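You operate a simulated robot arm through the tools that you are given. There is no shell and no other tool. Be economical: measure what you need, move in short steps, check, and stop when the job is done.

Carry out the task below with a simulated robot arm. There is one attempt and no reset: what you move stays moved.

TASK
Stand the blue push switch beside the yellow link. It goes on the side that lies toward x +0.0, y -1.0 (a direction in the base frame), with about 3 cm between them.

It is judged by the outcome, as a careful person would: the job done as asked, and still so three seconds after it is handed in. It fails if anything else is knocked over, pushed out of place, dropped, spilled or broken.

THE ROBOT
A 7-joint arm with a two-finger parallel gripper, fixed in place. Base frame: the origin is at the foot of the arm, x ahead of it, y to its left, z up; the work surface is at about z = 80. Lengths are in cm, angles in rad, forces in N, time in s.
With the tool pointing down near the work surface it reaches from about 30 to 70 cm from the base axis. Its first joint turns from -1.152 to 1.152 rad. Payload 1.57 kg.
Tool frame: the origin (TCP) lies between the finger pads and is the grasp point; the fingertips stand 3 cm ahead of it; z points along the fingers, y is the line along which they close. The gripper opens to 11 cm. The fingers are 2.4 cm wide and 1.2 cm thick; the gripper's body (4.8 by 11.2 cm) begins 7.8 cm behind the TCP.
Orientation is told as [roll, pitch, yaw] about the base's x, y, z axes, in that order, counted from this pose: with the fingers straight down and closing along the base's y, the tool's x points along the base's -x, its y along +y and its z along -z.

THE INTERFACE
- The arm moves only by the tool arm_command. Its argument "motion" is one flat list of numbers, 4 for each row, row after row: the shift along the tool's x, y, z in units of 400 mm (1.0 is 400 mm), then the turn about the tool's z in units of 60 degrees (1.0 is 60 degrees). In form: [x, y, z, twist, x, y, z, twist, ...]. A call has 1 to 12 rows; each row is the pose to reach, as a shift and turn from the pose commanded when the call began, along the tool's axes at that moment. "hand" is the gripper command, from -1 (shut) to 1 (fully open), values between in proportion, set as the call begins (left out, the last holds). A call with a number of a shift or a turn outside -1 to 1 is refused whole. A row lasts 0.2 s, in which the tool goes at most 5 cm and 0.15 rad; a call with a longer step from one row to the next is refused whole, and so is a gripper value outside its range. A pose out of reach is approached as far as the arm can. The call stops where the force on the tool passes 40 N (or 10 N more than at its start, if that is more) or the arm is blocked; 0.2 s more then pass. The fingers move at their own pace (about 10.8 cm/s each) and stop on an object; they squeeze with about 35 N. The grip force told is the motor's: it shows also when the fingers shut on nothing. Time passes only in rows, and 0.2 s behind the last, so rows that repeat a pose let the fingers close. It gives the time, the measured TCP pose, the force on the tool (base axes), the opening and the grip force at its end, in the units of the frame above (readings bear some noise).
- Cameras (640 x 400 px; columns grow to the right, rows downward): "scene" is fixed at [17.28, -40.27, 140]; the picture's right is [0.68, -0.73, 0.00], its down [-0.47, -0.44, -0.77] and it looks along [0.56, 0.53, -0.64] (base axes); focal length 327 px, centre (320, 200). "wrist" rides on the gripper at [-3.6, 0, -8] in the tool frame; the picture's right is [0.00, -1.00, 0.00], its down [0.97, 0.00, -0.24] and it looks along [0.24, 0.00, 0.97] (tool axes); focal length 218 px, centre (320, 200).
- camera(camera): a new picture of that camera. No time passes.
- measure_at(camera, pixels): there is no depth. For up to 12 entries [column, row, z] of the newest picture of that camera ("zoom" is the newest enlarged one), the place [x, y] in the base frame at which the ray of that pixel passes the height z, good to about 0.2 cm. No time passes.
- zoom(camera, box): a new picture of the part [left, top, right, bottom] of that camera's present view, enlarged. No time passes.
- sign_off(): hands the job in; it is judged then, once.

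Work in short steps. Measure before you move; look again where a grasp or a placing could have gone wrong, and mend it. You have 60 turns and 26 pictures in all, the two below and enlarged ones among them. Open the gripper and draw the arm clear of the work before you hand the job in, unless the task says otherwise; then end with one line.

The tools are called after "Emit:" as a command line: name --argument value ..., lists and objects as JSON in quotes. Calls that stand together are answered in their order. arm_command: Moves the arm, as the interface text tells. Its arguments: {"type":"object","properties":{"motion":{"type":"array","items":{"type":"number"}},"hand":{"type":"number"}},"required":["motion"]} The other tools are called the same way: camera (camera) takes a picture; measure_at (camera, pixels) gives the place at which the rays of pixels pass given heights; zoom (camera, box) takes an enlarged picture of a part of a camera's view; sign_off () hands the job in.

At the start:

```text
time: 0.0
position: [35.81, -3.88, 107.64]
ee_rot: [0.0, -0.002, 0.001]
contact_force: [0.4, 1.0, -1.0]
opening: 11.02
finger_force: 0.0
```

scene: 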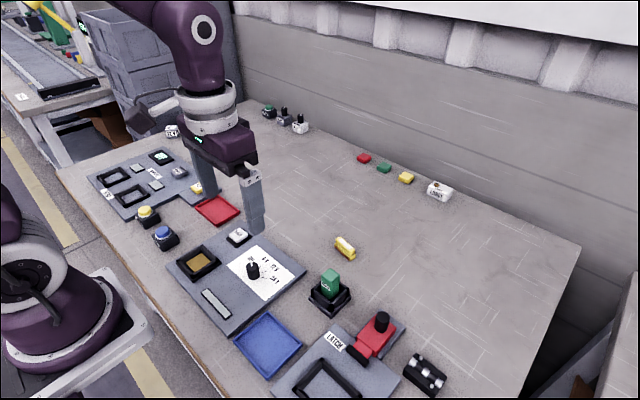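
wrist: 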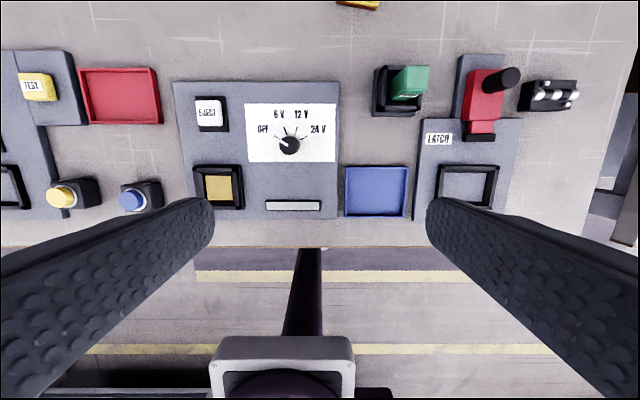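

I see the blue push switch near scene (165,237) and a yellow candidate at (345,247), with another at (407,177). I zoom in on these to tell them apart.

Emit:
zoom --camera "scene" --box '[300, 140, 460, 270]'

Emit:
zoom --camera "scene" --box '[110, 180, 220, 260]'

```text
3.08 times, centred on (380, 205) of scene
```

zoom: 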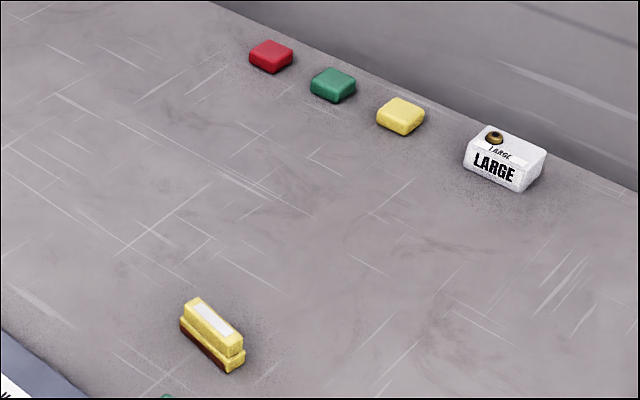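

```text
5.00 times, centred on (165, 220) of scene
```

zoom: 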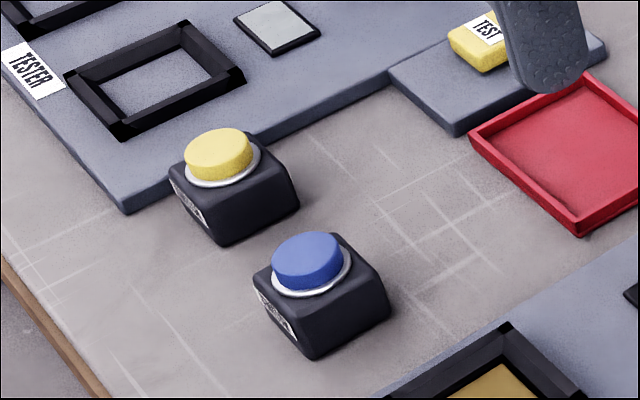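

The yellow link is the piece at (345,247), which has a copper foot. I measure its outline and the blue switch's corners.

Emit:
measure_at --camera "zoom" --pixels '[[315, 358, 80], [390, 305, 80], [258, 300, 80.5], [312, 320, 83.5], [253, 272, 83.5], [386, 278, 83.5], [308, 255, 85.5], [308, 275, 84]]'

Emit:
measure_at --camera "scene" --pixels '[[334.5, 244.9, 80], [351.4, 260.8, 80], [355.6, 256.9, 80], [340, 236.8, 82], [355.3, 253, 82], [335, 240, 82], [351, 256, 82]]'

Emit:
zoom --camera "wrist" --box '[40, 150, 200, 250]'

```text
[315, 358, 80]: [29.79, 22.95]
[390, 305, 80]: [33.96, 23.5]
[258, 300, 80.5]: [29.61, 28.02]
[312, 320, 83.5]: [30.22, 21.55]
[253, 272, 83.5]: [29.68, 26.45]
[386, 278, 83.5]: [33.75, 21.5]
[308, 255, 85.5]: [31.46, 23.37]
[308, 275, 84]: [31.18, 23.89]
```

```text
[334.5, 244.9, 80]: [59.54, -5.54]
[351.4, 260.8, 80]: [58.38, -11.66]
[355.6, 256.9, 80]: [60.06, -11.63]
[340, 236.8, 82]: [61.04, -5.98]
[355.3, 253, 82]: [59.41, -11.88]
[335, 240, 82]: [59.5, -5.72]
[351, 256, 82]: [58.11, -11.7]
```

```text
4.00 times, centred on (120, 200) of wrist
```

zoom: 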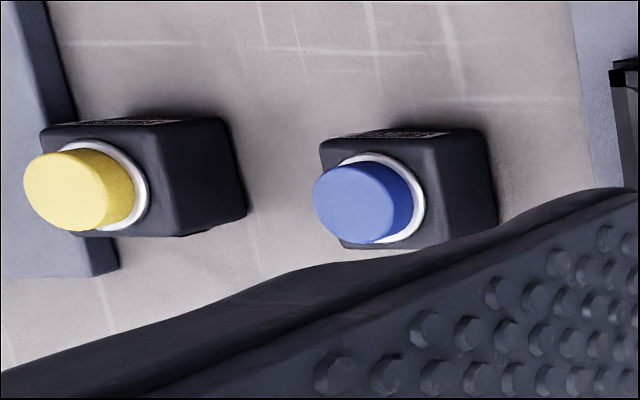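

The blue switch is about 4 cm square, centred near (31.6, 25). The link spans y -5.7 to -11.7 at x≈59.5. I move above the switch for a straight look down.

Emit:
arm_command --motion '[0.018, 0.12, 0, 0, 0.036, 0.24, 0, 0, 0.054, 0.36, 0, 0, 0.072, 0.48, 0, 0, 0.09, 0.6, 0, 0, 0.105, 0.72, 0, 0, 0.105, 0.72, 0.06, 0, 0.105, 0.72, 0.06, 0]' --hand 1

Emit:
camera --camera "wrist"

Emit:
measure_at --camera "scene" --pixels '[[330, 313, 80], [348, 300, 80], [312, 300, 80], [404, 325, 80], [445, 378, 80]]'

```text
time: 1.8
position: [31.62, 24.96, 105.37]
ee_rot: [0.0, 0.0, 0.002]
contact_force: [-0.3, 0.4, 0.0]
opening: 10.99
finger_force: 0.0
```

```text
20 pictures are left
```

wrist: 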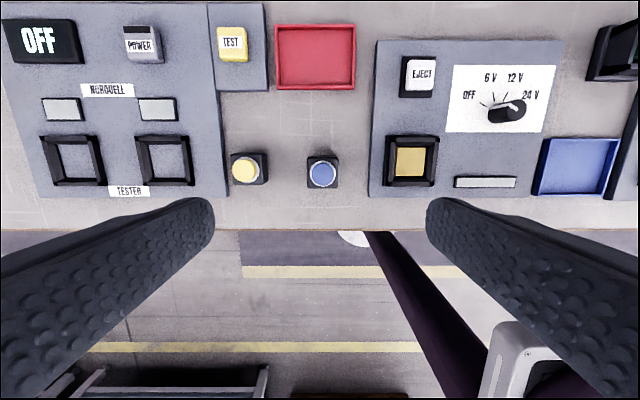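

```text
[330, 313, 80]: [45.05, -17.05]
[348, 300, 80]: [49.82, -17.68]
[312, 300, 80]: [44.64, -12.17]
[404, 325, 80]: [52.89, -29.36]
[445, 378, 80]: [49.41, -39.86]
```

The switch is in view at wrist (322,171). I enlarge it for exact edges.

Emit:
zoom --camera "wrist" --box '[272, 140, 372, 203]'

```text
6.35 times, centred on (322, 172) of wrist
```

zoom: 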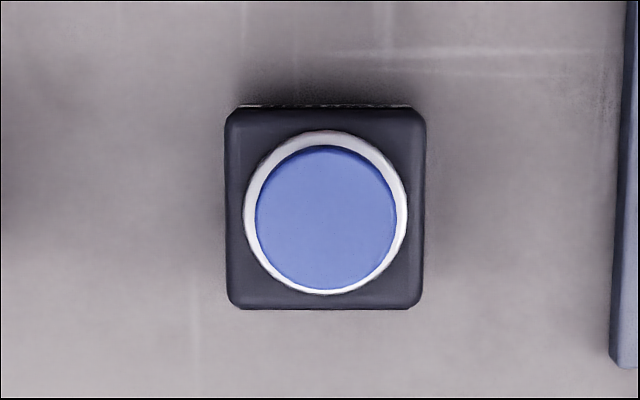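

The switch sits square to the base axes. I measure its edges at its likely top and bottom heights.

Emit:
measure_at --camera "zoom" --pixels '[[225, 210, 83], [427, 210, 83], [325, 107, 83], [325, 309, 83], [326, 215, 84.5], [325, 211, 83], [613, 200, 80]]'

Emit:
measure_at --camera "scene" --pixels '[[164, 251.6, 80], [179, 241, 80], [163.4, 244, 83], [151.6, 234.4, 83], [178.2, 235.6, 83]]'

```text
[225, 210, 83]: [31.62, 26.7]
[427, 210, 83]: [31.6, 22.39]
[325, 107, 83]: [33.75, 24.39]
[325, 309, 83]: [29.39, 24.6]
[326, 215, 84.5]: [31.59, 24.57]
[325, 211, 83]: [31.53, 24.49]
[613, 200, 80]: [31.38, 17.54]
```

```text
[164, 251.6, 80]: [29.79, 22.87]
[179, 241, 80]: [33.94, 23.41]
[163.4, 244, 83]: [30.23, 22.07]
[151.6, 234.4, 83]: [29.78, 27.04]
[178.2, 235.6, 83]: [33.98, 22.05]
```

The switch is centred at (31.6, 24.5), 4.3 cm wide, with more than 4.5 cm free on both sides. I go down with the fingers closing along y, partly open.

Emit:
arm_command --motion '[0, -0.01, 0.1, 0, 0, -0.01, 0.2, 0, 0, -0.01, 0.3, 0, 0, -0.01, 0.4, 0, 0, -0.01, 0.45, 0, 0, -0.01, 0.5, 0, 0, -0.01, 0.53, 0, 0, -0.01, 0.544, 0, 0, -0.01, 0.544, 0]' --hand 0.36

```text
time: 3.8
position: [31.72, 24.38, 83.61]
ee_rot: [0.001, 0.001, 0.001]
contact_force: [0.0, 0.6, -0.1]
opening: 7.47
finger_force: 0.0
```

At grasp height with no contact; I close the fingers.

Emit:
arm_command --motion '[0, 0, 0, 0, 0, 0, 0, 0, 0, 0, 0, 0, 0, 0, 0, 0]' --hand -1

```text
time: 4.8
position: [31.65, 24.52, 83.6]
ee_rot: [0.0, -0.001, 0.0]
contact_force: [-1.2, -0.1, -0.4]
opening: 4.28
finger_force: 35.3
```

Opening 4.28 matches the switch's width, so it is held. I lift it about 14 cm.

Emit:
arm_command --motion '[0, 0, -0.02, 0, 0, 0, -0.08, 0, 0, 0, -0.16, 0, 0, 0, -0.25, 0, 0, 0, -0.35, 0, 0, 0, -0.35, 0]'

Emit:
zoom --camera "scene" --box '[300, 210, 400, 273]'

Emit:
camera --camera "wrist"

```text
time: 6.2
position: [31.71, 24.4, 97.67]
ee_rot: [0.0, -0.001, 0.0]
contact_force: [0.2, -0.1, -0.1]
opening: 4.3
finger_force: 35.2
```

```text
6.35 times, centred on (350, 242) of scene
```

zoom: 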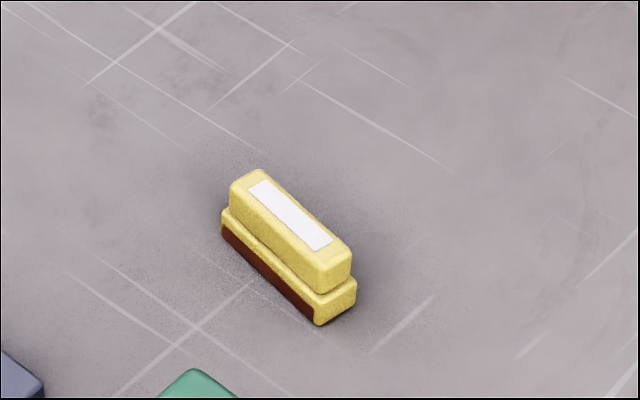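

```text
17 pictures are left
```

wrist: 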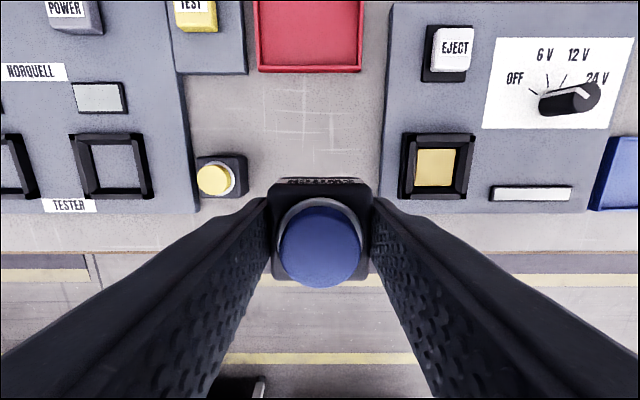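

The switch is held upright. I re-measure the link's foot corners, (222,232), (318,326) and (354,302), in the enlarged scene.

Emit:
measure_at --camera "zoom" --pixels '[[222, 234, 80], [317, 326, 80], [354, 303, 80]]'

```text
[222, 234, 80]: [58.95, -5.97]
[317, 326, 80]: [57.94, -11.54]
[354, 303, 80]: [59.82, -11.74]
```

The link's near end is at (58.9, -11.7), so the switch should be centred at about (59.2, -16.9). I carry it over at height, in two calls.

Emit:
arm_command --motion '[-0.04, -0.06, 0, 0, -0.1, -0.14, 0, 0, -0.16, -0.23, 0, 0, -0.22, -0.32, 0, 0, -0.28, -0.41, 0, 0, -0.34, -0.5, 0, 0, -0.38, -0.57, 0, 0, -0.4, -0.6, 0, 0, -0.4, -0.6, 0, 0]'

Emit:
arm_command --motion '[-0.04, -0.06, 0, 0, -0.1, -0.15, 0, 0, -0.16, -0.24, 0, 0, -0.22, -0.33, 0, 0, -0.26, -0.4, 0, 0, -0.288, -0.434, 0, 0, -0.288, -0.434, 0, 0, -0.288, -0.434, 0, 0]'

Emit:
camera --camera "wrist"

```text
time: 8.2
position: [47.76, 0.38, 97.54]
ee_rot: [0.0, 0.001, 0.0]
contact_force: [-1.0, -0.1, 0.1]
opening: 4.29
finger_force: 35.1
```

```text
time: 10.0
position: [59.22, -16.84, 97.62]
ee_rot: [-0.001, -0.002, 0.0]
contact_force: [-0.1, 0.4, -1.1]
opening: 4.34
finger_force: 34.6
```

```text
16 pictures are left
```

wrist: 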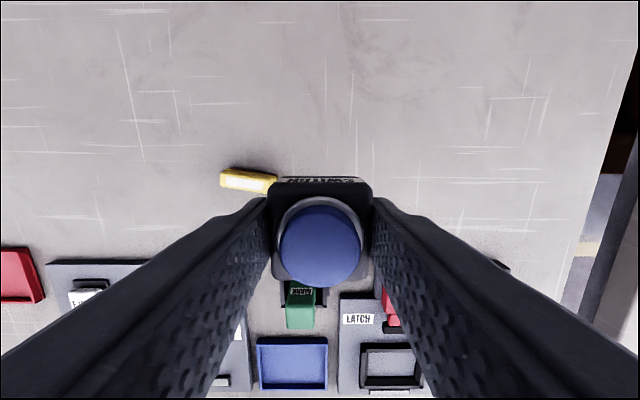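

Held above the target. I check the link's near end at wrist (277,188) against the earlier estimate.

Emit:
measure_at --camera "wrist" --pixels '[[277, 180, 81], [271, 193, 81], [221, 174, 81], [221, 186, 81]]'

```text
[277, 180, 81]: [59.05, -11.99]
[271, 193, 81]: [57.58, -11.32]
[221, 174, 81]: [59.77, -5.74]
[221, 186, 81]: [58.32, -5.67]
```

Confirmed: the end is at y≈-11.7 and the link's mid-x is about 59.0. I lower the switch to the height it was picked at.

Emit:
arm_command --motion '[0.004, -0.002, 0.08, 0, 0.004, -0.002, 0.16, 0, 0.004, -0.002, 0.24, 0, 0.004, -0.002, 0.29, 0, 0.004, -0.002, 0.32, 0, 0.004, -0.002, 0.335, 0, 0.004, -0.002, 0.343, 0, 0.004, -0.002, 0.349, 0, 0.004, -0.002, 0.349, 0]'

Emit:
zoom --camera "scene" --box '[310, 200, 450, 290]'

```text
time: 12.0
position: [58.98, -16.88, 83.69]
ee_rot: [-0.001, 0.001, 0.001]
contact_force: [0.1, 0.5, -1.5]
opening: 4.29
finger_force: 34.9
```

```text
4.44 times, centred on (380, 245) of scene
```

zoom: 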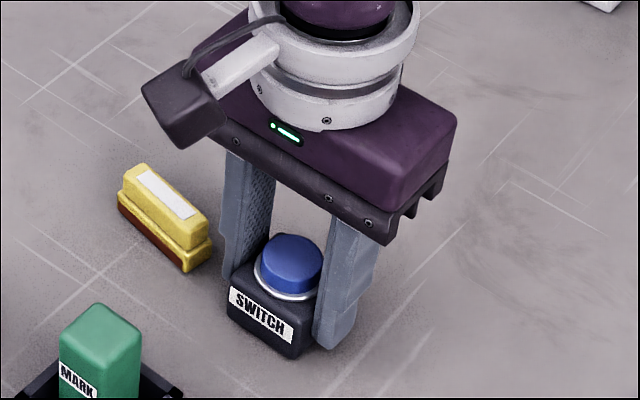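

The switch is at the surface with the link clear of the finger. I open partly, to about 5.8 cm.

Emit:
arm_command --motion '[0, 0, 0.001, 0, 0, 0, 0.001, 0, 0, 0, 0.001, 0]' --hand 0.05

Emit:
arm_command --motion '[0, 0, -0.05, 0, 0, 0, -0.12, 0, 0, 0, -0.22, 0, 0, 0, -0.32, 0, 0, 0, -0.42, 0, 0.1, 0, -0.45, 0, 0.2, 0, -0.45, 0, 0.3, 0, -0.45, 0, 0.3, 0, -0.45, 0]'

Emit:
zoom --camera "scene" --box '[310, 200, 450, 290]'

Emit:
camera --camera "scene"

```text
time: 12.8
position: [58.87, -16.97, 83.66]
ee_rot: [0.0, 0.001, -0.002]
contact_force: [-0.1, -0.7, -0.1]
opening: 5.79
finger_force: 0.1
```

```text
time: 14.8
position: [46.87, -17.09, 101.39]
ee_rot: [0.0, 0.001, -0.001]
contact_force: [0.9, 0.1, 0.5]
opening: 5.77
finger_force: 0.0
```

```text
4.44 times, centred on (380, 245) of scene
```

zoom: 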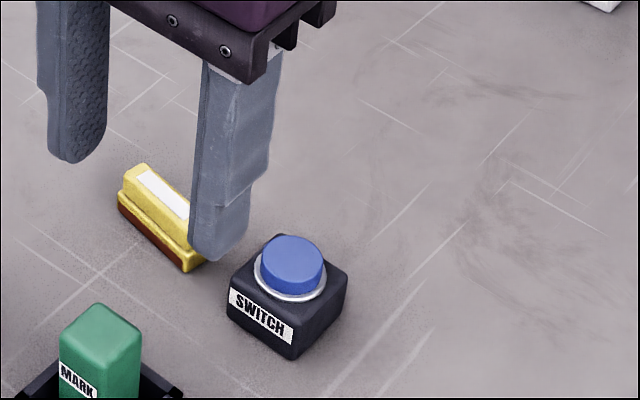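

```text
13 pictures are left
```

scene: 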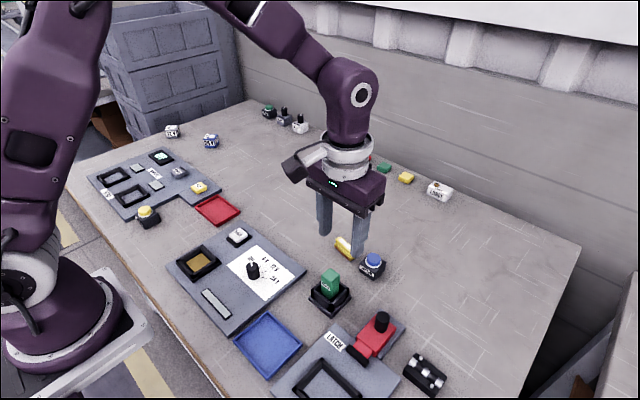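

The switch stands free beside the link. I draw the arm farther back, open it fully, and check the gap from the wrist camera.

Emit:
arm_command --motion '[0.03, 0.06, -0.02, 0, 0.06, 0.15, -0.05, 0, 0.09, 0.25, -0.08, 0, 0.1, 0.3, -0.1, 0, 0.1, 0.3, -0.1, 0]' --hand 1

Emit:
zoom --camera "scene" --box '[310, 210, 420, 290]'

```text
time: 16.0
position: [43.05, -5.02, 105.67]
ee_rot: [-0.001, -0.001, 0.002]
contact_force: [0.8, 0.2, 0.2]
opening: 11.01
finger_force: 0.0
```

```text
5.00 times, centred on (365, 250) of scene
```

zoom: 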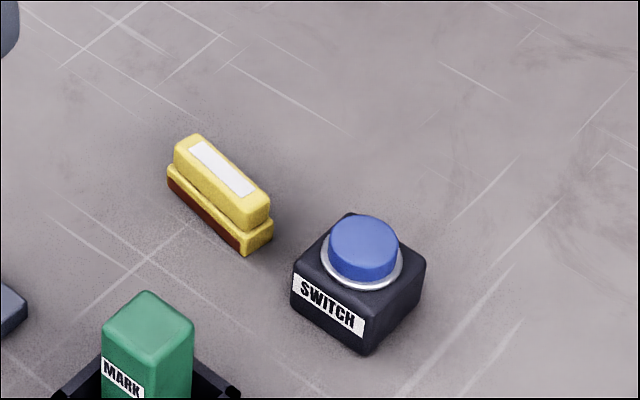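

Emit:
measure_at --camera "zoom" --pixels '[[244, 255, 80], [273, 237, 80], [292, 302, 80], [365, 354, 80], [423, 296, 80], [168, 184, 80]]'

```text
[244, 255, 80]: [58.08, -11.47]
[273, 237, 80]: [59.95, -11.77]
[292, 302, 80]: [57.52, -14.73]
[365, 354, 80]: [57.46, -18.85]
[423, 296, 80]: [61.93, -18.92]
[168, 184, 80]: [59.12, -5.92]
```

The link's end is at y≈-11.65 and the switch's face at y≈-14.75, a gap of about 3.1 cm. The link hasn't moved and the arm is clear, so I hand it in.

Emit:
sign_off

```text
The job is handed in.
```

The blue push switch stands upright on the -y side of the yellow link, about 3.1 cm from it by measurement. Nothing else moved in the pictures I took.
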